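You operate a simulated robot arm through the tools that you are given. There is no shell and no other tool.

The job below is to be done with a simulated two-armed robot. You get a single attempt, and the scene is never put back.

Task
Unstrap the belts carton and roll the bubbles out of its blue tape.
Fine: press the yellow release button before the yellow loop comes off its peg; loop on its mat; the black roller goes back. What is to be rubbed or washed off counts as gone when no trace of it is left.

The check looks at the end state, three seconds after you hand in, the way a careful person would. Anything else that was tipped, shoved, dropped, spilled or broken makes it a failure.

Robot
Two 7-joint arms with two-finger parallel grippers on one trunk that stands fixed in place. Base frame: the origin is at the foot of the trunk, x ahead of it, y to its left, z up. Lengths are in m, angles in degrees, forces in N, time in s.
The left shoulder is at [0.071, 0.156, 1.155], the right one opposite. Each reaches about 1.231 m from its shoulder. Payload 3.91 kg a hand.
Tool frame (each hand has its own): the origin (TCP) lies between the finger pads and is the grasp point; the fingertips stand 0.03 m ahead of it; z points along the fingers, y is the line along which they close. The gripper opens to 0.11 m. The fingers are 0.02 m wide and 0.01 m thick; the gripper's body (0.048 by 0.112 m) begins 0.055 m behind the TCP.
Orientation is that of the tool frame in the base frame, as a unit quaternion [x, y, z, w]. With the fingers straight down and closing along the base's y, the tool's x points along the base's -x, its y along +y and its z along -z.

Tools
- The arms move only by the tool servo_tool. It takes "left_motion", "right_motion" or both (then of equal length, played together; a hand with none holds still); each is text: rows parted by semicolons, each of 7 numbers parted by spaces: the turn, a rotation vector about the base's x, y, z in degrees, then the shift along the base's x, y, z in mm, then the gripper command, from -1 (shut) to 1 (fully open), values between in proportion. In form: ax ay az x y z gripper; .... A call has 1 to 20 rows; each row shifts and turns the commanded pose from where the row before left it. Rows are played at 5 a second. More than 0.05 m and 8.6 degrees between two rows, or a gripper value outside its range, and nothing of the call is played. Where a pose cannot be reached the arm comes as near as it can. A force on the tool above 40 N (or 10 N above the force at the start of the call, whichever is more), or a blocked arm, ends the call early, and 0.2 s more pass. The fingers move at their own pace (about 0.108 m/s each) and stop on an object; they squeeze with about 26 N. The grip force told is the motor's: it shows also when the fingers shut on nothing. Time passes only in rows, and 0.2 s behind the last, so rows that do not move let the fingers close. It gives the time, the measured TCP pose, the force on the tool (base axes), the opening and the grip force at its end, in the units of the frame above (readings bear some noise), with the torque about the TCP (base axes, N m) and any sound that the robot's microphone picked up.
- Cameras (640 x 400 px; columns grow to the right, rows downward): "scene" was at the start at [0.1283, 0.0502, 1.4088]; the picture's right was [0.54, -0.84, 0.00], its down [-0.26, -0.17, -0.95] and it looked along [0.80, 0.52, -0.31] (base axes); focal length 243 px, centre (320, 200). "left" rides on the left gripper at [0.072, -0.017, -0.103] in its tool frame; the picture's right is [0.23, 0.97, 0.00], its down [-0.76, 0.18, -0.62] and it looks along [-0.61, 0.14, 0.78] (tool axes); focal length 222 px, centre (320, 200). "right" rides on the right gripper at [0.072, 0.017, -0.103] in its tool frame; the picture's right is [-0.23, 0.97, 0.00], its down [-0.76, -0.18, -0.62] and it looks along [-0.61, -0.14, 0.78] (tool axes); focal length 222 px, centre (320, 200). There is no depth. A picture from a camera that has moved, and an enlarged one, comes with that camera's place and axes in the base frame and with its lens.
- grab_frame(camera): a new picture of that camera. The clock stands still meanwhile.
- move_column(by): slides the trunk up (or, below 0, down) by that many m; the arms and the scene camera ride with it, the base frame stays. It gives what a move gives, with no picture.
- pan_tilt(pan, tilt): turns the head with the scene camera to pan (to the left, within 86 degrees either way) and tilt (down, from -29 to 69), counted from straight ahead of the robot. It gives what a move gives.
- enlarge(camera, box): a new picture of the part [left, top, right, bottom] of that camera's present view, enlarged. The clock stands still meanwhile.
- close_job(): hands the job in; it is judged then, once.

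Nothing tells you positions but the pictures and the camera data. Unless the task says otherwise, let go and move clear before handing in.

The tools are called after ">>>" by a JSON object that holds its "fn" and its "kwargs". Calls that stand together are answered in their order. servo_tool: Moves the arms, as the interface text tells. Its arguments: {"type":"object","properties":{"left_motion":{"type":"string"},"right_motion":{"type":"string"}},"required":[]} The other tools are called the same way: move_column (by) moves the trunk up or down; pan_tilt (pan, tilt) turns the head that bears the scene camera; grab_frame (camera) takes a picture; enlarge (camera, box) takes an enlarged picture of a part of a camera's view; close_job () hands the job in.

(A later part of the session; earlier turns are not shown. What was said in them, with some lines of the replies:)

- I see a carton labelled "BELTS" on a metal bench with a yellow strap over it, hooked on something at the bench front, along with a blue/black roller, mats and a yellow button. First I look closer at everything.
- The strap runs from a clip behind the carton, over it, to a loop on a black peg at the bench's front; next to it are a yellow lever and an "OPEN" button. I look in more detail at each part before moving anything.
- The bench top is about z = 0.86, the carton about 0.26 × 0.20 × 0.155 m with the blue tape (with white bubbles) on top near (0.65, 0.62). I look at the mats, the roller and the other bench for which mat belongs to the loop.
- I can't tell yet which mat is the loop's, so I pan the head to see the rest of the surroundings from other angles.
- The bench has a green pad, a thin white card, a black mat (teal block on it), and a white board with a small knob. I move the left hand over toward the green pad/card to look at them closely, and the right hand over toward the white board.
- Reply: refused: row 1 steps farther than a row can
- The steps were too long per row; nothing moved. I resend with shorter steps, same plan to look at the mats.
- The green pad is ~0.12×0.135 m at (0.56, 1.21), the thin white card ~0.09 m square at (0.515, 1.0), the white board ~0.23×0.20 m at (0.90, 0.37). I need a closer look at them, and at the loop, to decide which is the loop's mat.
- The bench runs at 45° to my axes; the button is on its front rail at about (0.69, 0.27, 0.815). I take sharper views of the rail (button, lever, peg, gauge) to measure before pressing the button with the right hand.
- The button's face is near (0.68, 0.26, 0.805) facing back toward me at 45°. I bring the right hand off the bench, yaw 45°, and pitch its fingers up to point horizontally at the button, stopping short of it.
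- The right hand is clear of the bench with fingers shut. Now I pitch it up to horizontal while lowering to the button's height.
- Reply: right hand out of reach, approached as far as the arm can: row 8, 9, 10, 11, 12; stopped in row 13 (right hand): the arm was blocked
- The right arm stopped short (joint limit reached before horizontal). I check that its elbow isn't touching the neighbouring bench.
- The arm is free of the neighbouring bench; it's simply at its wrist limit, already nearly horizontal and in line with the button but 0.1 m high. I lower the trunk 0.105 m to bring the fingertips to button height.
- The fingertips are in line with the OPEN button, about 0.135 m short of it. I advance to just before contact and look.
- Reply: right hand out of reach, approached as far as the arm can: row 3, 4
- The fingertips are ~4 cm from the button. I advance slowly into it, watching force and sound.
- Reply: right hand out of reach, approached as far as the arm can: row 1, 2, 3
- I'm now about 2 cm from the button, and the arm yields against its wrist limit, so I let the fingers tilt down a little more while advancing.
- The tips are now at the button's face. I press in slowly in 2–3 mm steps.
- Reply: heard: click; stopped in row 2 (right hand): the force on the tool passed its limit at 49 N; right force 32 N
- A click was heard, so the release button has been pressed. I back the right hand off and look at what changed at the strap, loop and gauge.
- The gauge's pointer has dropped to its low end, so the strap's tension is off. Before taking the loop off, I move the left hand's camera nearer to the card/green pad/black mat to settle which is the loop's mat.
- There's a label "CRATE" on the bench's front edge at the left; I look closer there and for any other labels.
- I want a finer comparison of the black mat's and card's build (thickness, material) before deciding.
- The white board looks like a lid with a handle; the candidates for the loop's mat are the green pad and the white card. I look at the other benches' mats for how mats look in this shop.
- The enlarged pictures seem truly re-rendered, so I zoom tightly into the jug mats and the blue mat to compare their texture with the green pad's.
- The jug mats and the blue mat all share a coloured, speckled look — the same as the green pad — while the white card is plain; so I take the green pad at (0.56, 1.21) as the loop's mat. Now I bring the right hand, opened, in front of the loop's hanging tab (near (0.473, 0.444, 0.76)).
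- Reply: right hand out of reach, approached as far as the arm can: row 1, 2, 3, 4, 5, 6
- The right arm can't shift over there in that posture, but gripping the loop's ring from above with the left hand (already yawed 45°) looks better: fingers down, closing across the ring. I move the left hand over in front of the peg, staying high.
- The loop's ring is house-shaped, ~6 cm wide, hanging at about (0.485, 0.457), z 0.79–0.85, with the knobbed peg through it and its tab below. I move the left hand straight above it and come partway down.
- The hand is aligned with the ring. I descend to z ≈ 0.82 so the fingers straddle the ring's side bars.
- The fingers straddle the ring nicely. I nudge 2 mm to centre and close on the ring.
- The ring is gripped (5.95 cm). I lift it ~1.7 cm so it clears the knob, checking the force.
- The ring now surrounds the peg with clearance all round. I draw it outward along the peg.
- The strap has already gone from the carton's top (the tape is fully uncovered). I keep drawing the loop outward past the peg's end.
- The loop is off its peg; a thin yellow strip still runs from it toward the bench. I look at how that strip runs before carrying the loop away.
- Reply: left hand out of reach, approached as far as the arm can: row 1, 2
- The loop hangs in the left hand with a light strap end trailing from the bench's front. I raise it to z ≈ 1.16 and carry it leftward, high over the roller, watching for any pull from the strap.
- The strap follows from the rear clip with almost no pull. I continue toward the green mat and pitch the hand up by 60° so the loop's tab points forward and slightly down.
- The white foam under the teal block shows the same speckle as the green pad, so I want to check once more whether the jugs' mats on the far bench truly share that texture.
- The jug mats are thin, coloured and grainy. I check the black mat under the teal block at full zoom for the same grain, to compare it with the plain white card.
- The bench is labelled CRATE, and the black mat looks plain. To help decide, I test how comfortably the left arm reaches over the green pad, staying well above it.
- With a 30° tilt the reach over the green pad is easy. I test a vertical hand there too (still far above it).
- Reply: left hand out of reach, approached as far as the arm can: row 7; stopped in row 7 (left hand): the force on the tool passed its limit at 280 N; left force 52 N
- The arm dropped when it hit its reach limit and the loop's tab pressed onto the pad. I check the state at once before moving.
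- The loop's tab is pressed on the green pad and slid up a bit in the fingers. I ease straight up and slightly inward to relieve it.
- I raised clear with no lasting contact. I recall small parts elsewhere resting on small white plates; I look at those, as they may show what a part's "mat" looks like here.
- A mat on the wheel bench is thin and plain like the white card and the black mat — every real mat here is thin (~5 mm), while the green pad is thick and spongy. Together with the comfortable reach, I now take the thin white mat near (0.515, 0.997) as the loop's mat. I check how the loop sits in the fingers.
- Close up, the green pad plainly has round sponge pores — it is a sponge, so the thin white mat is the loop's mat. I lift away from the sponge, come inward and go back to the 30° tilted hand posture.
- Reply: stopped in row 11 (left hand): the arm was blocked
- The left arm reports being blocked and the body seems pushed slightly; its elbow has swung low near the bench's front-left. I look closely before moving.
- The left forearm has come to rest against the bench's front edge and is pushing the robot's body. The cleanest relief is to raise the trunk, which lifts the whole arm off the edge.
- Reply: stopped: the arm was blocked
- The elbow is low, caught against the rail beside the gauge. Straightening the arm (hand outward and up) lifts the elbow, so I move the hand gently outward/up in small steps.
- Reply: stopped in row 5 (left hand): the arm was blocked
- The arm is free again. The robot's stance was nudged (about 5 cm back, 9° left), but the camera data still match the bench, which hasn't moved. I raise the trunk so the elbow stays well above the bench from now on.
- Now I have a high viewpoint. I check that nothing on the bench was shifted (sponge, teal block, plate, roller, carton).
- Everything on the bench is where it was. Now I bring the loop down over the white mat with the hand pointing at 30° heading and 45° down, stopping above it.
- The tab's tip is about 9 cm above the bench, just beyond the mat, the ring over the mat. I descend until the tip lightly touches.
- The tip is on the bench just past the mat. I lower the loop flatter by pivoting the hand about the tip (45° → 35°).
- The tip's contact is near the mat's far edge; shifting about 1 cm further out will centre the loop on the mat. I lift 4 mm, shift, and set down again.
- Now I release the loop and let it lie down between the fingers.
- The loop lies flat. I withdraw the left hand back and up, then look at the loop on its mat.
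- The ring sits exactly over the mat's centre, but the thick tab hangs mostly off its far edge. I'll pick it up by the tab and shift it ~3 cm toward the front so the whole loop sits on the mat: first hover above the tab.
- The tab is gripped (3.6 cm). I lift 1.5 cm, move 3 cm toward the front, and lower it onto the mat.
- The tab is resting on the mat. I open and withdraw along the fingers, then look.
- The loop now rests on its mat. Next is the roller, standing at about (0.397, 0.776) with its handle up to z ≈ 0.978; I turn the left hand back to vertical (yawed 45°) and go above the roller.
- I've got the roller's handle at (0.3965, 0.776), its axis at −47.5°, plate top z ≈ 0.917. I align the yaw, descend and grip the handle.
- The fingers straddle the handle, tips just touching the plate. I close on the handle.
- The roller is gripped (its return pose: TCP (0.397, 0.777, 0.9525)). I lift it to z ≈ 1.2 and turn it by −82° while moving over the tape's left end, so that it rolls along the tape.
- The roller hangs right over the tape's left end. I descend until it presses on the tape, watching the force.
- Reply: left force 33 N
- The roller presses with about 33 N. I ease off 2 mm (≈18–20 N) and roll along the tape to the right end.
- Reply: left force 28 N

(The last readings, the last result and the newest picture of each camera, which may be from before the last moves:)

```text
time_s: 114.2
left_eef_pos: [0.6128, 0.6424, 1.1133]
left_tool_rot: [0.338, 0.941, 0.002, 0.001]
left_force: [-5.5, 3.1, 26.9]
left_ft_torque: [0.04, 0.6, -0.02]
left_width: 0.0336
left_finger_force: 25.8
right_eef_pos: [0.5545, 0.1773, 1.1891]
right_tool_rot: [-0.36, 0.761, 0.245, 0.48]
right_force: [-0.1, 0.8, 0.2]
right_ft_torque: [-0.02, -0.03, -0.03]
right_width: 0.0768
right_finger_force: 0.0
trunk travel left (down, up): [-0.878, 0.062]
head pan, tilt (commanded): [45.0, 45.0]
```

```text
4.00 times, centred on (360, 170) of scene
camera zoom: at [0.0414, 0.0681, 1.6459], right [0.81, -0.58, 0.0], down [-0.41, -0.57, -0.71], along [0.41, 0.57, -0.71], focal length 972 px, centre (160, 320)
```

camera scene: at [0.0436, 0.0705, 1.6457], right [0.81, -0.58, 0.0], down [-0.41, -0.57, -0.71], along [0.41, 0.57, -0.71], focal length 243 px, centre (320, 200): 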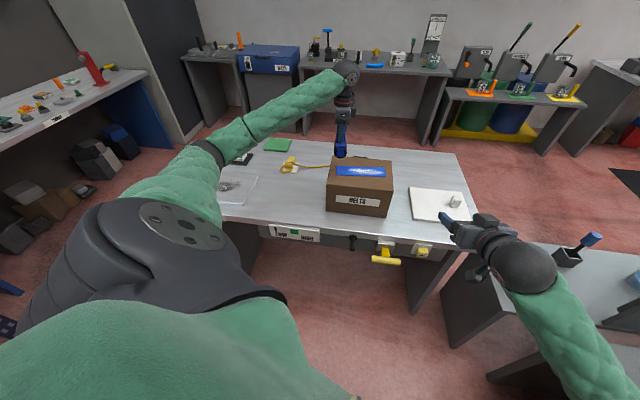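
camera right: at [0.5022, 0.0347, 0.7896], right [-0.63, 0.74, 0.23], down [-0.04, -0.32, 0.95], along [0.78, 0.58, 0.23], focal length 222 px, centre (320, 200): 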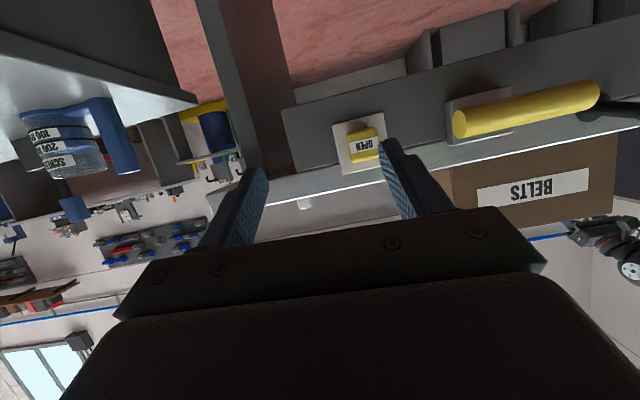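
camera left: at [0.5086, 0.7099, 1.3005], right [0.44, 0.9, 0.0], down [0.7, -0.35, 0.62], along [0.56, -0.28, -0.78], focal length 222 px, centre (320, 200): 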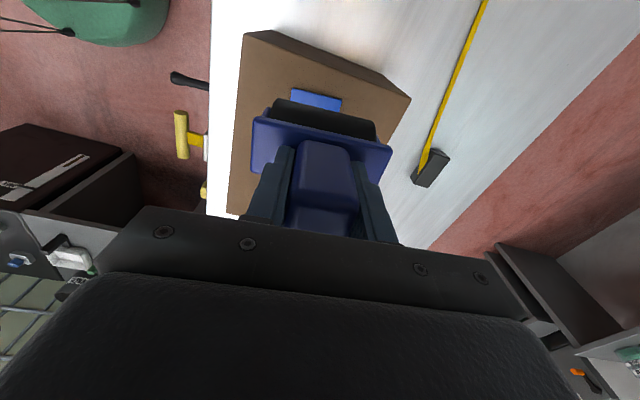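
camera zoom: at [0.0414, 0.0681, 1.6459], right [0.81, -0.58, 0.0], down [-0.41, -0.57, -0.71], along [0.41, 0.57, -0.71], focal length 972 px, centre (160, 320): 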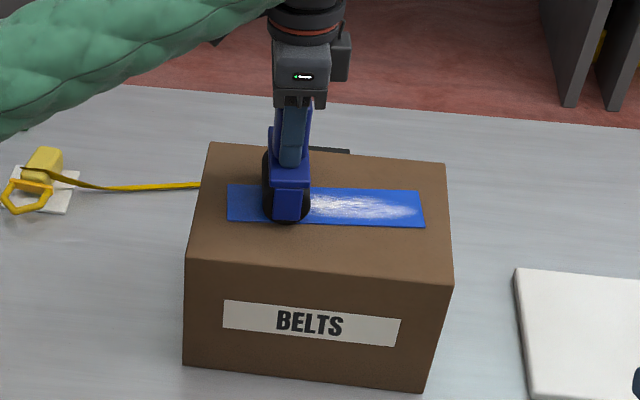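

It's working: the bubbles behind the roller are gone. I continue to the tape's right end.

>>> {"fn": "servo_tool", "kwargs": {"left_motion": "0 0 0 7.7 -6.2 0.5 -1;0 0 0 7.7 -6.2 0 -1;0 0 0 7.7 -6.2 0 -1;0 0 0 7.7 -6.2 0 -1;0 0 0 7.7 -6.2 0 -1;0 0 0 7.7 -6.2 0 -1;0 0 0 7.7 -6.2 0 -1;0 0 0 7.7 -6.2 0 -1;0 0 0 7.7 -6.2 0 -1;0 0 0 7.7 -6.2 0 -1;0 0 0 7.7 -6.2 0 -1;0 0 0 7.7 -6.2 0 -1;0 0 0 7.7 -6.2 0 -1;0 0 0 0 0 0 -1"}}

>>> {"fn": "enlarge", "kwargs": {"camera": "scene", "box": [310, 120, 410, 220]}}

```text
time_s: 117.2
left_eef_pos: [0.7145, 0.5633, 1.1146]
left_tool_rot: [0.338, 0.941, 0.0, 0.0]
left_force: [-1.9, 1.0, 16.0]
left_ft_torque: [-0.02, 0.32, -0.01]
left_width: 0.034
left_finger_force: 25.6
right_eef_pos: [0.5569, 0.1767, 1.1877]
right_tool_rot: [-0.359, 0.762, 0.244, 0.48]
right_force: [0.5, -0.1, 0.0]
right_ft_torque: [0.02, -0.02, 0.01]
right_width: 0.0772
right_finger_force: 0.0
trunk travel left (down, up): [-0.878, 0.062]
head pan, tilt (commanded): [45.0, 45.0]
```

```text
4.00 times, centred on (360, 170) of scene
camera zoom: at [0.0425, 0.069, 1.6458], right [0.81, -0.58, 0.0], down [-0.41, -0.57, -0.71], along [0.41, 0.57, -0.71], focal length 972 px, centre (160, 320)
```

zoom: 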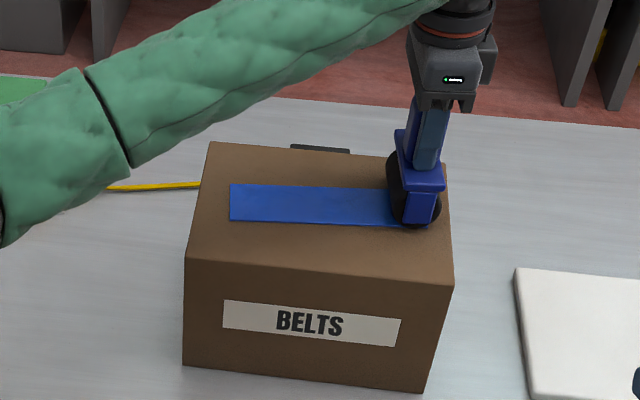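

>>> {"fn": "enlarge", "kwargs": {"camera": "scene", "box": [360, 155, 420, 190]}}

>>> {"fn": "enlarge", "kwargs": {"camera": "scene", "box": [330, 155, 390, 190]}}

```text
10.67 times, centred on (390, 172) of scene
camera zoom: at [0.0425, 0.069, 1.6458], right [0.81, -0.58, 0.0], down [-0.41, -0.57, -0.71], along [0.41, 0.57, -0.71], focal length 2591 px, centre (-427, 493)
```

zoom: 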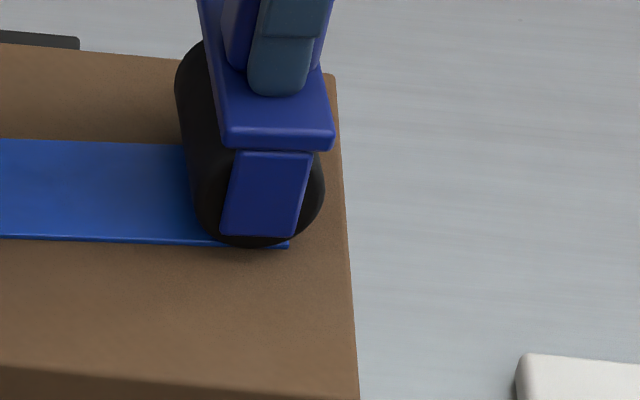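

```text
10.67 times, centred on (360, 172) of scene
camera zoom: at [0.0425, 0.069, 1.6458], right [0.81, -0.58, 0.0], down [-0.41, -0.57, -0.71], along [0.41, 0.57, -0.71], focal length 2591 px, centre (-107, 493)
```

zoom: 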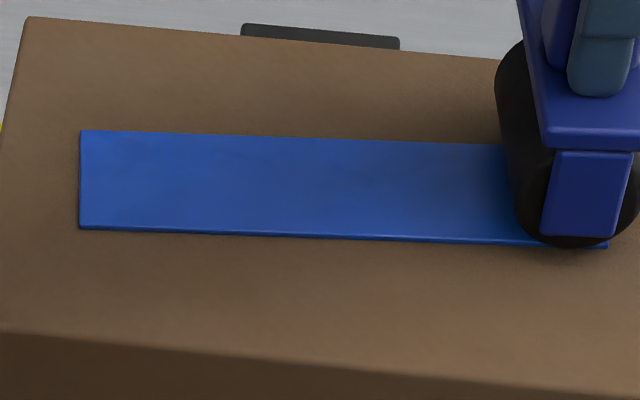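

The tape looks clear. For safety I roll a centimetre further right and then back left over the whole tape.

>>> {"fn": "servo_tool", "kwargs": {"left_motion": "0 0 0 4 -3.2 -0.7 -1;0 0 0 4 -3.2 0 -1;0 0 0 -8 6.5 0 -1;0 0 0 -8 6.5 0 -1;0 0 0 -8 6.5 0 -1;0 0 0 -8 6.5 0 -1;0 0 0 -8 6.5 0 -1;0 0 0 -8 6.5 0 -1;0 0 0 -8 6.5 0 -1;0 0 0 -8 6.5 0 -1;0 0 0 -8 6.5 0 -1;0 0 0 -8 6.5 0 -1;0 0 0 -8 6.5 0 -1;0 0 0 -8 6.5 0 -1;0 0 0 -8 6.5 0 -1;0 0 0 -8 6.5 0 -1;0 0 0 -8 6.5 0 -1;0 0 0 -8 6.5 0 -1;0 0 0 0 0 0 -1"}}

>>> {"fn": "enlarge", "kwargs": {"camera": "scene", "box": [340, 155, 400, 190]}}

>>> {"fn": "enlarge", "kwargs": {"camera": "scene", "box": [310, 120, 410, 220]}}

```text
time_s: 121.2
left_eef_pos: [0.5953, 0.6606, 1.1141]
left_tool_rot: [0.338, 0.941, 0.001, 0.0]
left_force: [4.7, -3.4, 29.0]
left_ft_torque: [-0.62, -0.27, 0.0]
left_width: 0.034
left_finger_force: 26.1
right_eef_pos: [0.5566, 0.1757, 1.1881]
right_tool_rot: [-0.36, 0.762, 0.246, 0.48]
right_force: [-0.2, -0.8, -0.3]
right_ft_torque: [0.0, 0.03, 0.0]
right_width: 0.0768
right_finger_force: 0.0
trunk travel left (down, up): [-0.878, 0.062]
head pan, tilt (commanded): [45.0, 45.0]
```

```text
10.67 times, centred on (370, 172) of scene
camera zoom: at [0.0426, 0.0667, 1.646], right [0.81, -0.58, 0.0], down [-0.41, -0.57, -0.71], along [0.41, 0.57, -0.71], focal length 2591 px, centre (-213, 493)
```

zoom: 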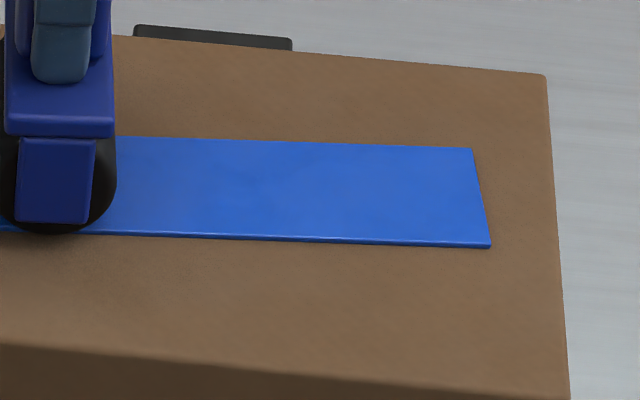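

```text
4.00 times, centred on (360, 170) of scene
camera zoom: at [0.0426, 0.0667, 1.646], right [0.81, -0.58, 0.0], down [-0.41, -0.57, -0.71], along [0.41, 0.57, -0.71], focal length 972 px, centre (160, 320)
```

zoom: 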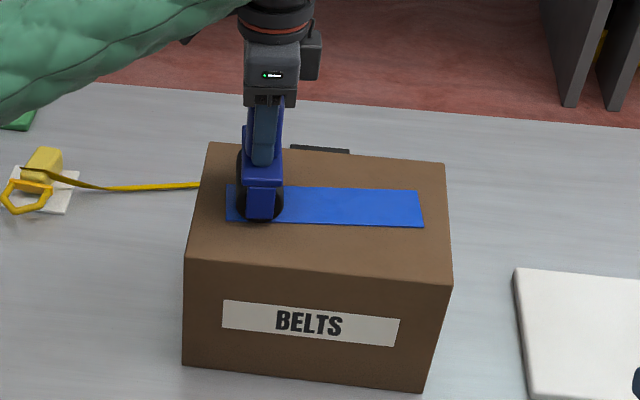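

The tape is spotless now. I lift the roller, turn it back by +82° and carry it back above its place.

>>> {"fn": "servo_tool", "kwargs": {"left_motion": "0 0 0 0 0 20 -1;0 0 0 0 0 35 -1;0 0 0 0 0 35 -1;0 0 7.445 -18 10.6 0 -1;0 0 7.445 -18 10.6 0 -1;0 0 7.445 -18 10.6 0 -1;0 0 7.445 -18 10.6 0 -1;0 0 7.445 -18 10.6 0 -1;0 0 7.445 -18 10.6 0 -1;0 0 7.445 -18 10.6 0 -1;0 0 7.445 -18 10.6 0 -1;0 0 7.445 -18 10.6 0 -1;0 0 7.445 -18 10.6 0 -1;0 0 7.445 -18 10.6 0 -1;0 0 0 0 0 0 -1"}}

>>> {"fn": "grab_frame", "kwargs": {"camera": "scene"}}

>>> {"fn": "enlarge", "kwargs": {"camera": "scene", "box": [330, 150, 400, 190]}}

```text
time_s: 124.4
left_eef_pos: [0.3968, 0.7782, 1.2024]
left_tool_rot: [-0.363, 0.932, 0.0, -0.001]
left_force: [0.5, 0.1, -3.7]
left_ft_torque: [-0.03, 0.02, 0.05]
left_width: 0.034
left_finger_force: 26.3
right_eef_pos: [0.5565, 0.1771, 1.1888]
right_tool_rot: [-0.36, 0.763, 0.245, 0.479]
right_force: [-0.4, -0.2, 0.0]
right_ft_torque: [0.0, 0.02, 0.01]
right_width: 0.0771
right_finger_force: 0.0
trunk travel left (down, up): [-0.878, 0.062]
head pan, tilt (commanded): [45.0, 45.0]
```

```text
taken
camera scene: at [0.0443, 0.0685, 1.6457], right [0.81, -0.58, 0.0], down [-0.41, -0.57, -0.71], along [0.41, 0.57, -0.71], focal length 243 px, centre (320, 200)
```

scene: 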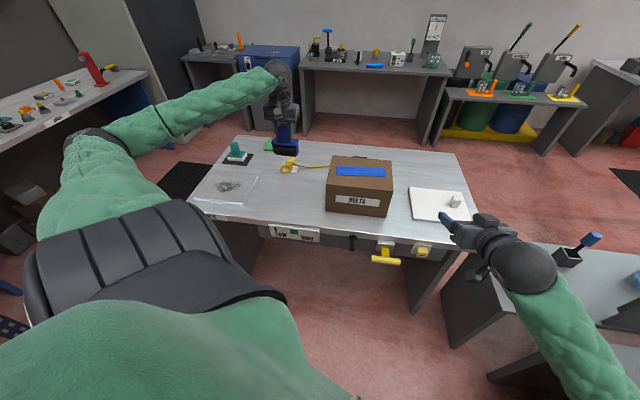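

```text
9.14 times, centred on (365, 170) of scene
camera zoom: at [0.0443, 0.0685, 1.6457], right [0.81, -0.58, 0.0], down [-0.41, -0.57, -0.71], along [0.41, 0.57, -0.71], focal length 2221 px, centre (-91, 474)
```

zoom: 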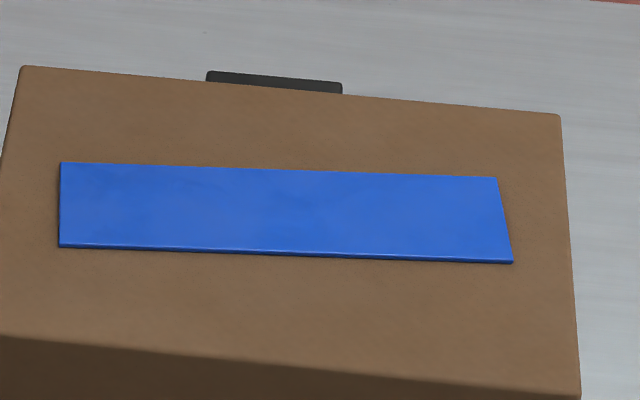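

The tape is fully clean. I lower the roller back to where it stood.

>>> {"fn": "servo_tool", "kwargs": {"left_motion": "0 0 0 0 -1.5 -45 -1;0 0 0 0 0 -45 -1;0 0 0 0 0 -45 -1;0 0 0 0 0 -45 -1;0 0 0 0 0 -45 -1;0 0 0 0 0 -15 -1;0 0 0 0 0 0 -1"}}

>>> {"fn": "servo_tool", "kwargs": {"left_motion": "0 0 0 0 0 -4 -1;0 0 0 0 0 -3 -1;0 0 0 0 0 0 -1"}}

>>> {"fn": "grab_frame", "kwargs": {"camera": "left"}}

>>> {"fn": "enlarge", "kwargs": {"camera": "scene", "box": [255, 140, 335, 215]}}

```text
time_s: 126.0
left_eef_pos: [0.3984, 0.7776, 0.961]
left_tool_rot: [-0.362, 0.932, 0.001, -0.001]
left_force: [-0.2, -0.5, -3.7]
left_ft_torque: [0.0, -0.03, -0.01]
left_width: 0.034
left_finger_force: 26.5
right_eef_pos: [0.5578, 0.1786, 1.1886]
right_tool_rot: [-0.36, 0.763, 0.245, 0.478]
right_force: [1.3, 0.3, -0.3]
right_ft_torque: [0.01, 0.04, -0.03]
right_width: 0.0771
right_finger_force: 0.1
trunk travel left (down, up): [-0.878, 0.062]
head pan, tilt (commanded): [45.0, 45.0]
```

```text
time_s: 126.8
left_eef_pos: [0.398, 0.7772, 0.9549]
left_tool_rot: [-0.362, 0.932, 0.0, -0.001]
left_force: [0.0, -0.3, -4.8]
left_ft_torque: [-0.02, -0.02, 0.0]
left_width: 0.0339
left_finger_force: 25.9
right_eef_pos: [0.5574, 0.1802, 1.1893]
right_tool_rot: [-0.36, 0.762, 0.244, 0.479]
right_force: [0.2, 0.4, 0.0]
right_ft_torque: [-0.01, 0.03, -0.03]
right_width: 0.0767
right_finger_force: 0.1
trunk travel left (down, up): [-0.878, 0.062]
head pan, tilt (commanded): [45.0, 45.0]
```

```text
taken
camera left: at [0.3545, 0.7165, 1.0575], right [-0.83, 0.56, 0.0], down [0.44, 0.65, 0.62], along [0.35, 0.51, -0.78], focal length 222 px, centre (320, 200)
```

left: 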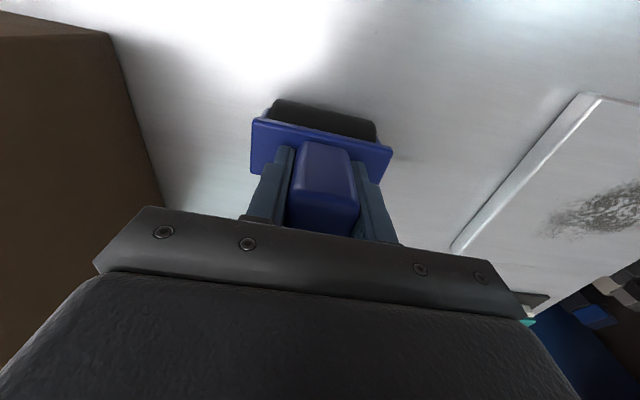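

```text
5.33 times, centred on (295, 178) of scene
camera zoom: at [0.0442, 0.0701, 1.6456], right [0.81, -0.58, 0.0], down [-0.41, -0.57, -0.71], along [0.41, 0.57, -0.71], focal length 1295 px, centre (453, 320)
```

zoom: 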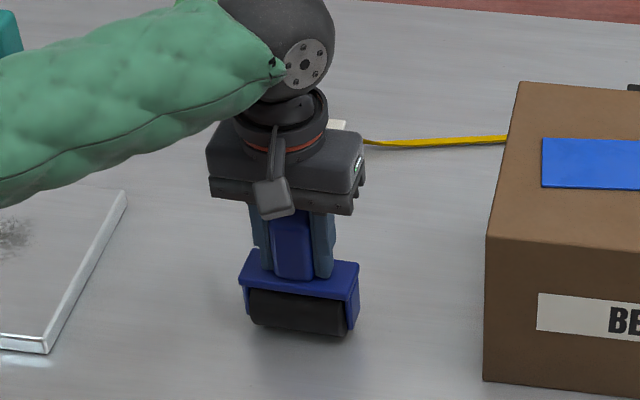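

>>> {"fn": "servo_tool", "kwargs": {"left_motion": "0 0 0 -1 -0.6 -1.5 -1;0 0 0 0 0 -1.5 -1;0 0 0 0 0 0 -1"}}

```text
time_s: 127.6
left_eef_pos: [0.3963, 0.7772, 0.951]
left_tool_rot: [-0.362, 0.932, 0.0, -0.001]
left_force: [0.2, 1.1, 1.3]
left_ft_torque: [-0.13, -0.13, 0.0]
left_width: 0.0341
left_finger_force: 25.7
right_eef_pos: [0.5568, 0.1786, 1.1876]
right_tool_rot: [-0.36, 0.762, 0.245, 0.48]
right_force: [1.1, 0.6, 0.3]
right_ft_torque: [0.02, 0.02, -0.02]
right_width: 0.0772
right_finger_force: 0.1
trunk travel left (down, up): [-0.878, 0.062]
head pan, tilt (commanded): [45.0, 45.0]
```

The roller stands on the bench again at its place. I open the fingers and rise straight up.

>>> {"fn": "servo_tool", "kwargs": {"left_motion": "0 0 0 0 0 0 0;0 0 0 0 0 0 0.36;0 0 0 0 0 5 0.36;0 0 0 0 0 15 0.36;0 0 0 0 0 35 0.36;0 0 0 0 0 45 0.36;0 0 0 0 0 45 0.36;0 0 0 0 0 45 0.36;0 0 0 0 0 45 0.36;0 0 0 0 0 0 0.36"}}

>>> {"fn": "enlarge", "kwargs": {"camera": "scene", "box": [270, 170, 310, 210]}}

>>> {"fn": "enlarge", "kwargs": {"camera": "left", "box": [270, 50, 370, 130]}}

>>> {"fn": "grab_frame", "kwargs": {"camera": "scene"}}

```text
time_s: 129.8
left_eef_pos: [0.3952, 0.7757, 1.1864]
left_tool_rot: [-0.363, 0.932, 0.0, -0.002]
left_force: [-0.4, 0.4, -0.5]
left_ft_torque: [-0.02, -0.02, -0.02]
left_width: 0.0749
left_finger_force: 0.0
right_eef_pos: [0.5579, 0.1794, 1.1872]
right_tool_rot: [-0.36, 0.762, 0.245, 0.479]
right_force: [0.8, -0.4, 0.5]
right_ft_torque: [0.01, 0.01, -0.01]
right_width: 0.0772
right_finger_force: 0.1
trunk travel left (down, up): [-0.878, 0.062]
head pan, tilt (commanded): [45.0, 45.0]
```

```text
10.00 times, centred on (290, 190) of scene
camera zoom: at [0.044, 0.0703, 1.6456], right [0.81, -0.58, 0.0], down [-0.41, -0.57, -0.71], along [0.41, 0.57, -0.71], focal length 2429 px, centre (620, 300)
```

zoom: 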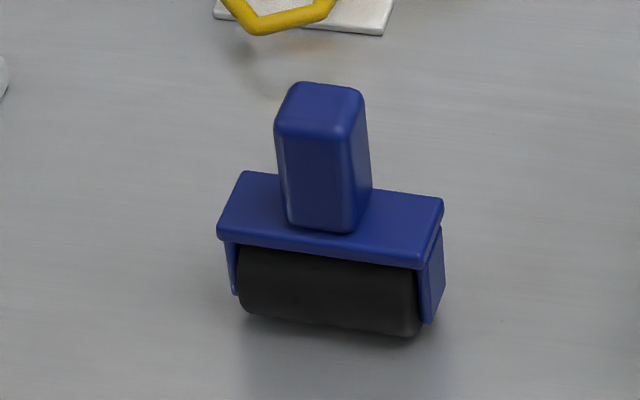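

```text
5.00 times, centred on (320, 90) of left
camera zoom: at [0.3533, 0.7145, 1.2892], right [-0.83, 0.56, 0.0], down [0.44, 0.65, 0.62], along [0.35, 0.51, -0.78], focal length 1111 px, centre (320, 750)
```

zoom: 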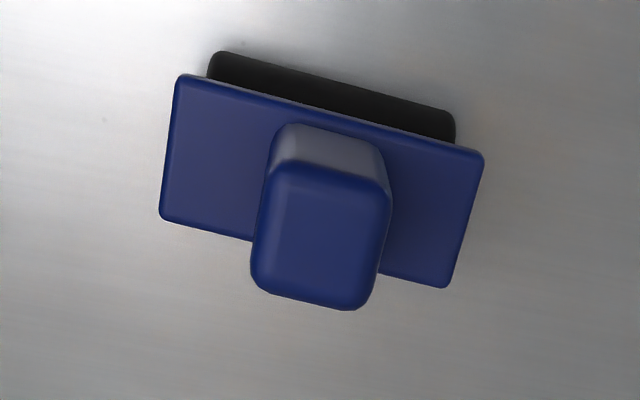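

```text
taken
camera scene: at [0.044, 0.0703, 1.6456], right [0.81, -0.58, 0.0], down [-0.41, -0.57, -0.71], along [0.41, 0.57, -0.71], focal length 243 px, centre (320, 200)
```

scene: 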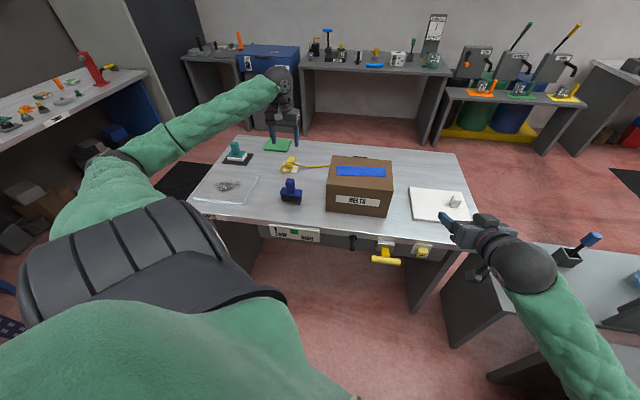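

The roller is back in place to within ~2 mm. I check the other things on the bench against their original places.

>>> {"fn": "enlarge", "kwargs": {"camera": "scene", "box": [180, 130, 320, 250]}}

>>> {"fn": "enlarge", "kwargs": {"camera": "scene", "box": [300, 140, 480, 270]}}

>>> {"fn": "enlarge", "kwargs": {"camera": "scene", "box": [275, 145, 315, 175]}}

```text
3.33 times, centred on (250, 190) of scene
camera zoom: at [0.044, 0.0703, 1.6456], right [0.81, -0.58, 0.0], down [-0.41, -0.57, -0.71], along [0.41, 0.57, -0.71], focal length 810 px, centre (553, 233)
```

zoom: 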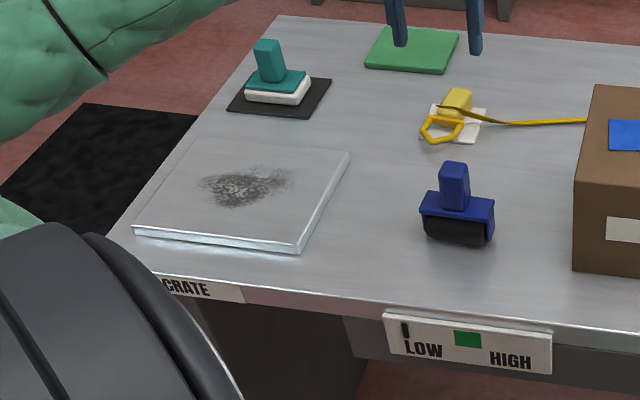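

```text
3.08 times, centred on (390, 205) of scene
camera zoom: at [0.044, 0.0703, 1.6456], right [0.81, -0.58, 0.0], down [-0.41, -0.57, -0.71], along [0.41, 0.57, -0.71], focal length 747 px, centre (105, 185)
```

zoom: 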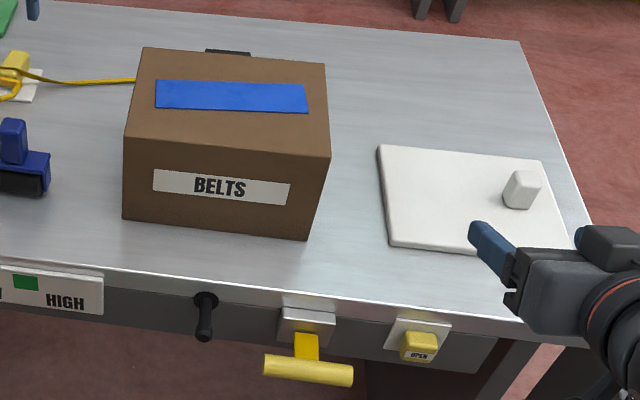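

```text
13.33 times, centred on (295, 160) of scene
camera zoom: at [0.044, 0.0703, 1.6456], right [0.81, -0.58, 0.0], down [-0.41, -0.57, -0.71], along [0.41, 0.57, -0.71], focal length 3238 px, centre (653, 733)
```

zoom: 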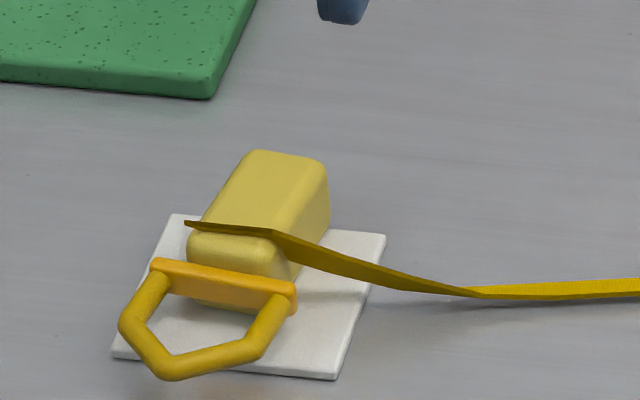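

All other things are in place. The loop's ring centre sits right at the mat's front edge, so I'll shift the loop ~1.2 cm back to centre it better; I return the hand to the tilted posture above it.

>>> {"fn": "servo_tool", "kwargs": {"left_motion": "4.723 -5.86 -1.252 16.4 33.6 -4 0.36;4.723 -5.86 -1.252 16.4 33.6 -6 0.36;4.723 -5.86 -1.252 16.4 33.6 -6 0.36;4.723 -5.86 -1.252 16.4 33.6 -6 0.36;4.723 -5.86 -1.252 16.4 33.6 -6 0.36;4.723 -5.86 -1.252 16.4 33.6 -6 0.36;0 0 0 0 0 0 0.36"}}

>>> {"fn": "grab_frame", "kwargs": {"camera": "scene"}}

```text
time_s: 131.4
left_eef_pos: [0.4951, 0.9783, 1.1519]
left_tool_rot: [-0.274, 0.882, 0.116, 0.365]
left_force: [0.2, -0.5, 0.0]
left_ft_torque: [-0.01, 0.01, -0.01]
left_width: 0.0748
left_finger_force: 0.1
right_eef_pos: [0.5557, 0.1785, 1.1881]
right_tool_rot: [-0.359, 0.762, 0.244, 0.48]
right_force: [-0.2, 0.5, -0.4]
right_ft_torque: [-0.03, 0.03, 0.0]
right_width: 0.0772
right_finger_force: 0.1
trunk travel left (down, up): [-0.878, 0.062]
head pan, tilt (commanded): [45.0, 45.0]
```

```text
taken
camera scene: at [0.0436, 0.0694, 1.6457], right [0.81, -0.58, 0.0], down [-0.41, -0.57, -0.71], along [0.41, 0.57, -0.71], focal length 243 px, centre (320, 200)
```

scene: 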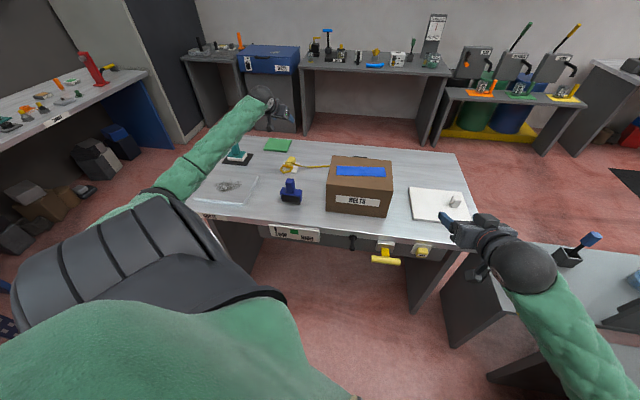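

>>> {"fn": "servo_tool", "kwargs": {"left_motion": "0 0 0 0 0 -45 0.36;0 0 0 10 10 -43 0.36;0 0 0 10 8 -43 0.36;0 0 0 10 8 -43 0.36;0 0 0 2.6 3.3 -40 0.36;0 0 0 0 0 -25 0.36;0 0 0 0 0 0 0.36"}}

>>> {"fn": "grab_frame", "kwargs": {"camera": "left"}}

>>> {"fn": "enlarge", "kwargs": {"camera": "scene", "box": [260, 125, 330, 180]}}

```text
time_s: 133.0
left_eef_pos: [0.5277, 1.0072, 0.9125]
left_tool_rot: [-0.275, 0.882, 0.117, 0.365]
left_force: [-0.5, 0.1, 0.2]
left_ft_torque: [-0.01, 0.02, 0.02]
left_width: 0.075
left_finger_force: 0.1
right_eef_pos: [0.5568, 0.1785, 1.1882]
right_tool_rot: [-0.359, 0.762, 0.244, 0.48]
right_force: [0.0, -0.1, 0.1]
right_ft_torque: [0.02, -0.01, -0.01]
right_width: 0.0771
right_finger_force: 0.1
trunk travel left (down, up): [-0.878, 0.062]
head pan, tilt (commanded): [45.0, 45.0]
```

```text
taken
camera left: at [0.434, 0.9228, 0.9345], right [-0.69, 0.71, -0.16], down [-0.02, 0.2, 0.98], along [0.73, 0.68, -0.12], focal length 222 px, centre (320, 200)
```

left: 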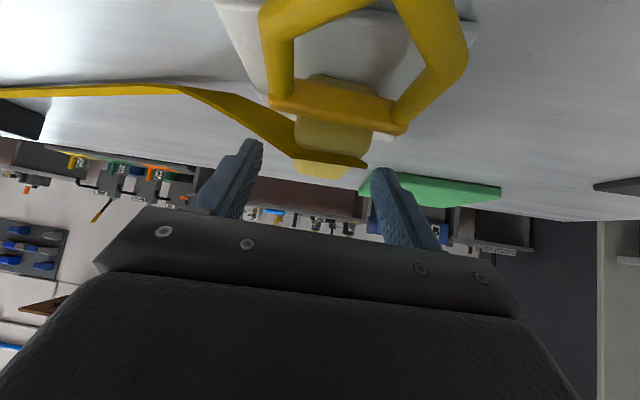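

```text
7.27 times, centred on (295, 152) of scene
camera zoom: at [0.044, 0.0697, 1.6457], right [0.81, -0.58, 0.0], down [-0.41, -0.57, -0.71], along [0.41, 0.57, -0.71], focal length 1766 px, centre (502, 546)
```

zoom: 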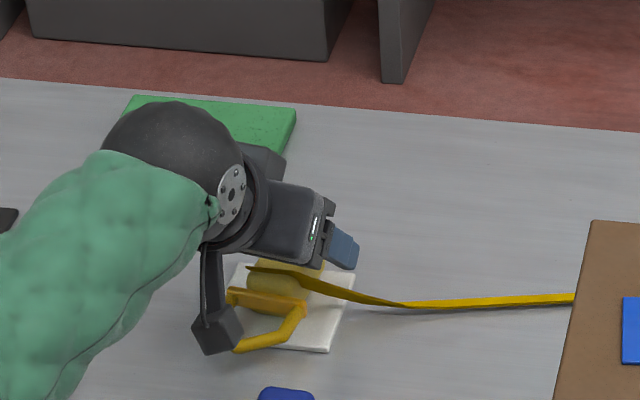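

>>> {"fn": "servo_tool", "kwargs": {"left_motion": "0 0 0 0 0 -9 0.36;0 0 0 0 0 -8 0.36;0 0 0 0 0 0 -0.4;0 0 0 0 0 0 -1;0 0 0 0 0 0 -1;0 0 0 0 0 0 -1"}}

```text
time_s: 134.4
left_eef_pos: [0.5275, 1.0069, 0.8971]
left_tool_rot: [-0.274, 0.882, 0.116, 0.364]
left_force: [-0.1, -0.3, 0.0]
left_ft_torque: [-0.01, -0.04, 0.0]
left_width: 0.0358
left_finger_force: 25.8
right_eef_pos: [0.5578, 0.1783, 1.188]
right_tool_rot: [-0.359, 0.762, 0.244, 0.48]
right_force: [-0.9, 0.2, -0.1]
right_ft_torque: [-0.01, 0.0, 0.02]
right_width: 0.0767
right_finger_force: 0.1
trunk travel left (down, up): [-0.878, 0.062]
head pan, tilt (commanded): [45.0, 45.0]
```

The tab is gripped again. I lift 7 mm, shift 1.2 cm away, lower until it touches and release.

>>> {"fn": "servo_tool", "kwargs": {"left_motion": "0 0 0 0 0 4 -1;0 0 0 0 0 4 -1;0 0 0 5 3.5 0 -1;0 0 0 5 3.5 0 -1;0 0 0 0 0 -4 -1;0 0 0 0 0 -3 -1;0 0 0 0 0 0 -1"}}

```text
time_s: 136.0
left_eef_pos: [0.5371, 1.0139, 0.8976]
left_tool_rot: [-0.274, 0.882, 0.116, 0.365]
left_force: [-0.4, -0.9, -2.2]
left_ft_torque: [0.01, -0.04, -0.01]
left_width: 0.0357
left_finger_force: 26.4
right_eef_pos: [0.557, 0.1795, 1.1892]
right_tool_rot: [-0.359, 0.762, 0.245, 0.48]
right_force: [0.5, 0.2, 0.6]
right_ft_torque: [-0.04, -0.02, 0.03]
right_width: 0.0769
right_finger_force: 0.1
trunk travel left (down, up): [-0.878, 0.062]
head pan, tilt (commanded): [45.0, 45.0]
```

>>> {"fn": "servo_tool", "kwargs": {"left_motion": "0 0 0 0 0 -2 -1;0 0 0 0 0 -1 -1;0 0 0 0 0 0 -1"}}

```text
time_s: 136.8
left_eef_pos: [0.5366, 1.0144, 0.896]
left_tool_rot: [-0.275, 0.882, 0.117, 0.365]
left_force: [2.1, 2.6, 7.4]
left_ft_torque: [-0.18, 0.21, 0.0]
left_width: 0.0357
left_finger_force: 26.4
right_eef_pos: [0.5566, 0.1784, 1.1889]
right_tool_rot: [-0.36, 0.762, 0.245, 0.479]
right_force: [0.1, 0.5, 0.0]
right_ft_torque: [0.01, -0.01, 0.03]
right_width: 0.0771
right_finger_force: 0.0
trunk travel left (down, up): [-0.878, 0.062]
head pan, tilt (commanded): [45.0, 45.0]
```

It rests on the mat (7 N). I release and withdraw upward.

>>> {"fn": "servo_tool", "kwargs": {"left_motion": "0 0 0 0 0 1.5 -1;0 0 0 0 0 0 0.1;0 0 0 0 0 0 0.36;0 0 0 0 0 10 0.36;0 0 0 0 0 25 0.36;0 0 0 -5 -4 40 0.36;0 0 0 -10 -8 45 0.36;0 0 0 -10 -8 45 0.36;0 0 0 -10 -10 45 0.36;0 0 0 0 0 45 0.36;0 0 0 0 0 45 0.36;0 0 0 0 0 0 0.36"}}

>>> {"fn": "enlarge", "kwargs": {"camera": "scene", "box": [275, 145, 315, 175]}}

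>>> {"fn": "grab_frame", "kwargs": {"camera": "scene"}}

```text
time_s: 139.4
left_eef_pos: [0.5021, 0.9843, 1.1972]
left_tool_rot: [-0.275, 0.882, 0.117, 0.365]
left_force: [0.1, -0.1, 0.2]
left_ft_torque: [-0.01, -0.03, 0.0]
left_width: 0.0749
left_finger_force: 0.0
right_eef_pos: [0.5558, 0.1789, 1.1878]
right_tool_rot: [-0.359, 0.762, 0.245, 0.479]
right_force: [-0.5, 0.3, 0.1]
right_ft_torque: [0.01, -0.04, -0.04]
right_width: 0.077
right_finger_force: 0.1
trunk travel left (down, up): [-0.878, 0.062]
head pan, tilt (commanded): [45.0, 45.0]
```

```text
13.33 times, centred on (295, 160) of scene
camera zoom: at [0.044, 0.0702, 1.6456], right [0.81, -0.58, 0.0], down [-0.41, -0.57, -0.71], along [0.41, 0.57, -0.71], focal length 3238 px, centre (653, 733)
```

zoom: 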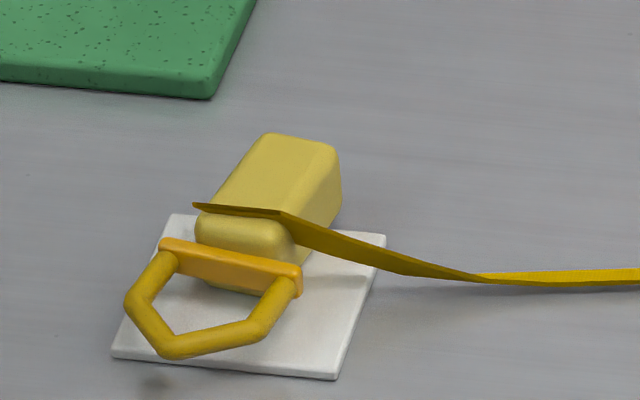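

```text
taken
camera scene: at [0.044, 0.0702, 1.6456], right [0.81, -0.58, 0.0], down [-0.41, -0.57, -0.71], along [0.41, 0.57, -0.71], focal length 243 px, centre (320, 200)
```

scene: 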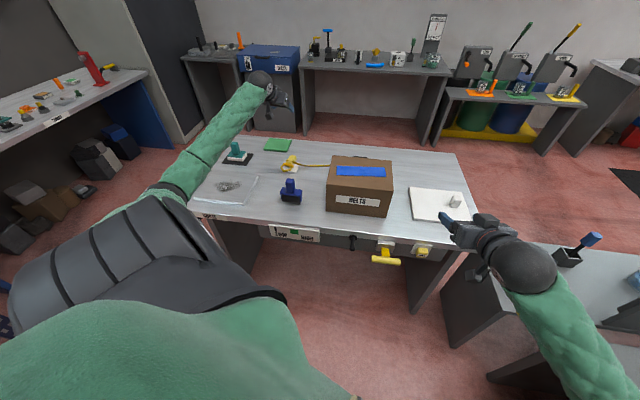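

The loop now sits centred on its mat and both hands are clear. I take a last look around at the neighbouring benches to be sure nothing was disturbed when the robot was nudged.

>>> {"fn": "pan_tilt", "kwargs": {"pan": -45, "tilt": 45}}

>>> {"fn": "grab_frame", "kwargs": {"camera": "scene"}}

>>> {"fn": "pan_tilt", "kwargs": {"pan": 20, "tilt": 50}}

>>> {"fn": "grab_frame", "kwargs": {"camera": "scene"}}

>>> {"fn": "pan_tilt", "kwargs": {"pan": 70, "tilt": 50}}

>>> {"fn": "grab_frame", "kwargs": {"camera": "scene"}}

```text
time_s: 141.1
left_eef_pos: [0.5025, 0.9855, 1.1964]
left_tool_rot: [-0.275, 0.882, 0.116, 0.364]
left_force: [-0.3, -0.1, -0.7]
left_ft_torque: [0.02, 0.01, -0.01]
left_width: 0.0748
left_finger_force: 0.0
right_eef_pos: [0.5573, 0.1785, 1.1877]
right_tool_rot: [-0.359, 0.762, 0.244, 0.48]
right_force: [-0.1, 0.3, 0.3]
right_ft_torque: [-0.01, 0.01, -0.03]
right_width: 0.077
right_finger_force: 0.1
trunk travel left (down, up): [-0.878, 0.062]
head pan, tilt (commanded): [-45.0, 45.0]
```

```text
taken
camera scene: at [0.0626, -0.0436, 1.6457], right [-0.58, -0.81, 0.0], down [-0.57, 0.41, -0.71], along [0.57, -0.41, -0.71], focal length 243 px, centre (320, 200)
```

scene: 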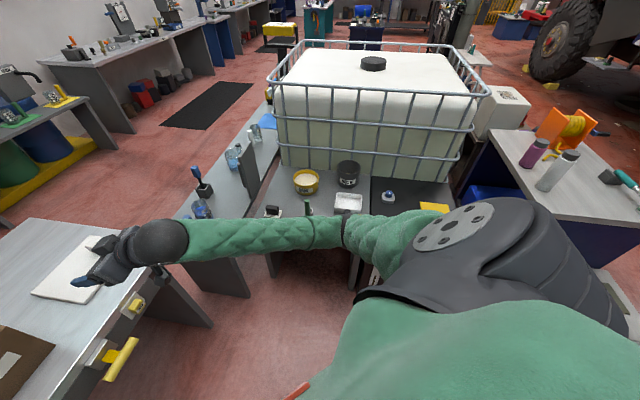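

```text
time_s: 142.4
left_eef_pos: [0.5022, 0.9836, 1.198]
left_tool_rot: [-0.274, 0.883, 0.116, 0.364]
left_force: [-0.9, -0.2, 0.8]
left_ft_torque: [-0.02, 0.01, -0.01]
left_width: 0.0748
left_finger_force: 0.2
right_eef_pos: [0.5566, 0.1792, 1.1882]
right_tool_rot: [-0.36, 0.762, 0.245, 0.479]
right_force: [0.0, 0.5, -0.1]
right_ft_torque: [-0.01, 0.0, 0.02]
right_width: 0.0772
right_finger_force: 0.1
trunk travel left (down, up): [-0.878, 0.062]
head pan, tilt (commanded): [20.0, 50.0]
```

```text
taken
camera scene: at [0.0638, 0.0414, 1.6387], right [0.49, -0.87, 0.0], down [-0.67, -0.37, -0.64], along [0.56, 0.31, -0.77], focal length 243 px, centre (320, 200)
```

scene: 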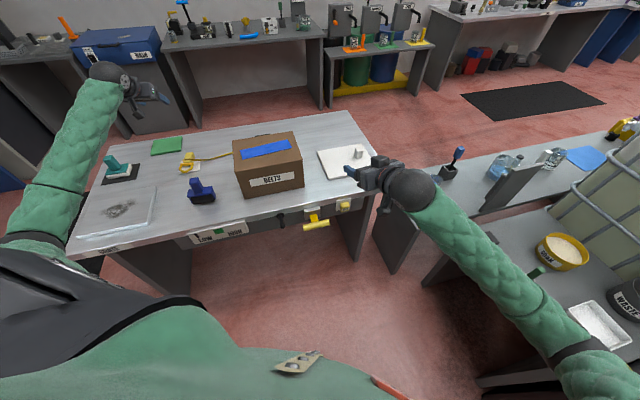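

```text
time_s: 143.6
left_eef_pos: [0.5018, 0.9824, 1.1979]
left_tool_rot: [-0.275, 0.882, 0.117, 0.365]
left_force: [-0.2, 0.0, 0.1]
left_ft_torque: [-0.03, 0.0, 0.03]
left_width: 0.0748
left_finger_force: 0.1
right_eef_pos: [0.5572, 0.1798, 1.188]
right_tool_rot: [-0.36, 0.762, 0.245, 0.479]
right_force: [0.3, 0.0, -0.5]
right_ft_torque: [-0.01, -0.02, 0.02]
right_width: 0.0768
right_finger_force: 0.0
trunk travel left (down, up): [-0.878, 0.062]
head pan, tilt (commanded): [70.0, 50.0]
```

```text
taken
camera scene: at [0.011, 0.0795, 1.6387], right [0.98, -0.19, 0.0], down [-0.14, -0.75, -0.64], along [0.12, 0.63, -0.77], focal length 243 px, centre (320, 200)
```

scene: 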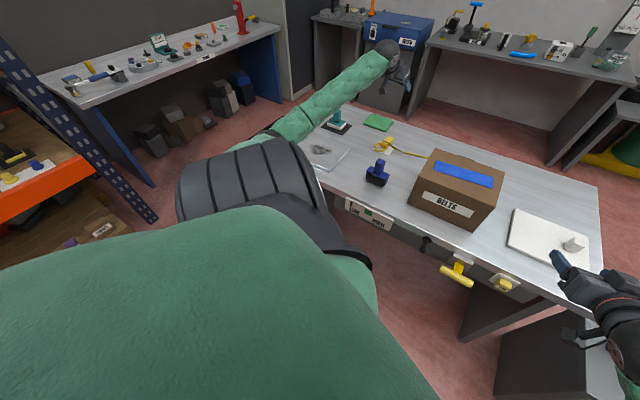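

The strap is off and its loop rests on the thin white mat. The tape is free of bubbles, the roller is back where it stood, nothing looks tipped or moved, and both hands are clear. I hand the job in.

>>> {"fn": "close_job", "kwargs": {}}

```text
The job is handed in.
```

I unstrapped the BELTS carton and rolled the bubbles out of its blue tape, then handed the job in. Three of the four conditions look met in the last pictures. The fourth, which mat is the loop's, was my own judgement.

- **Release button:** I pressed the yellow OPEN button before touching the loop. There was a click and the strap gauge dropped to LOW.
- **Tape:** I rolled it end to end and back. No trace of white showed under close zoom.
- **Roller:** It stands where it did at the start, to within about 2 mm.
- **Loop and its mat:** The loop came off its peg and lies on the thin white square left of the carton. The other candidate was the green pad at the back. Close up it showed sponge pores, and the mats I could see elsewhere in the shop are thin, so I ruled it out. If the green pad was the intended mat, the loop is in the wrong place. It is longer than the white mat, so the ring and the tab both overhang its edges a little.

Two things went wrong along the way:

- **Hard press on the green pad:** While I tested the reach there, the arm dropped and pushed the loop's tab onto the pad at up to 280 N. The pad's position afterwards matched to within a few millimetres.
- **Robot pushed off its spot:** Later the left arm caught on the bench's front edge and shoved the robot about 5 cm back and turned it about 9°. The bench and what stands on it match their earlier positions, and nothing nearby looked tipped.
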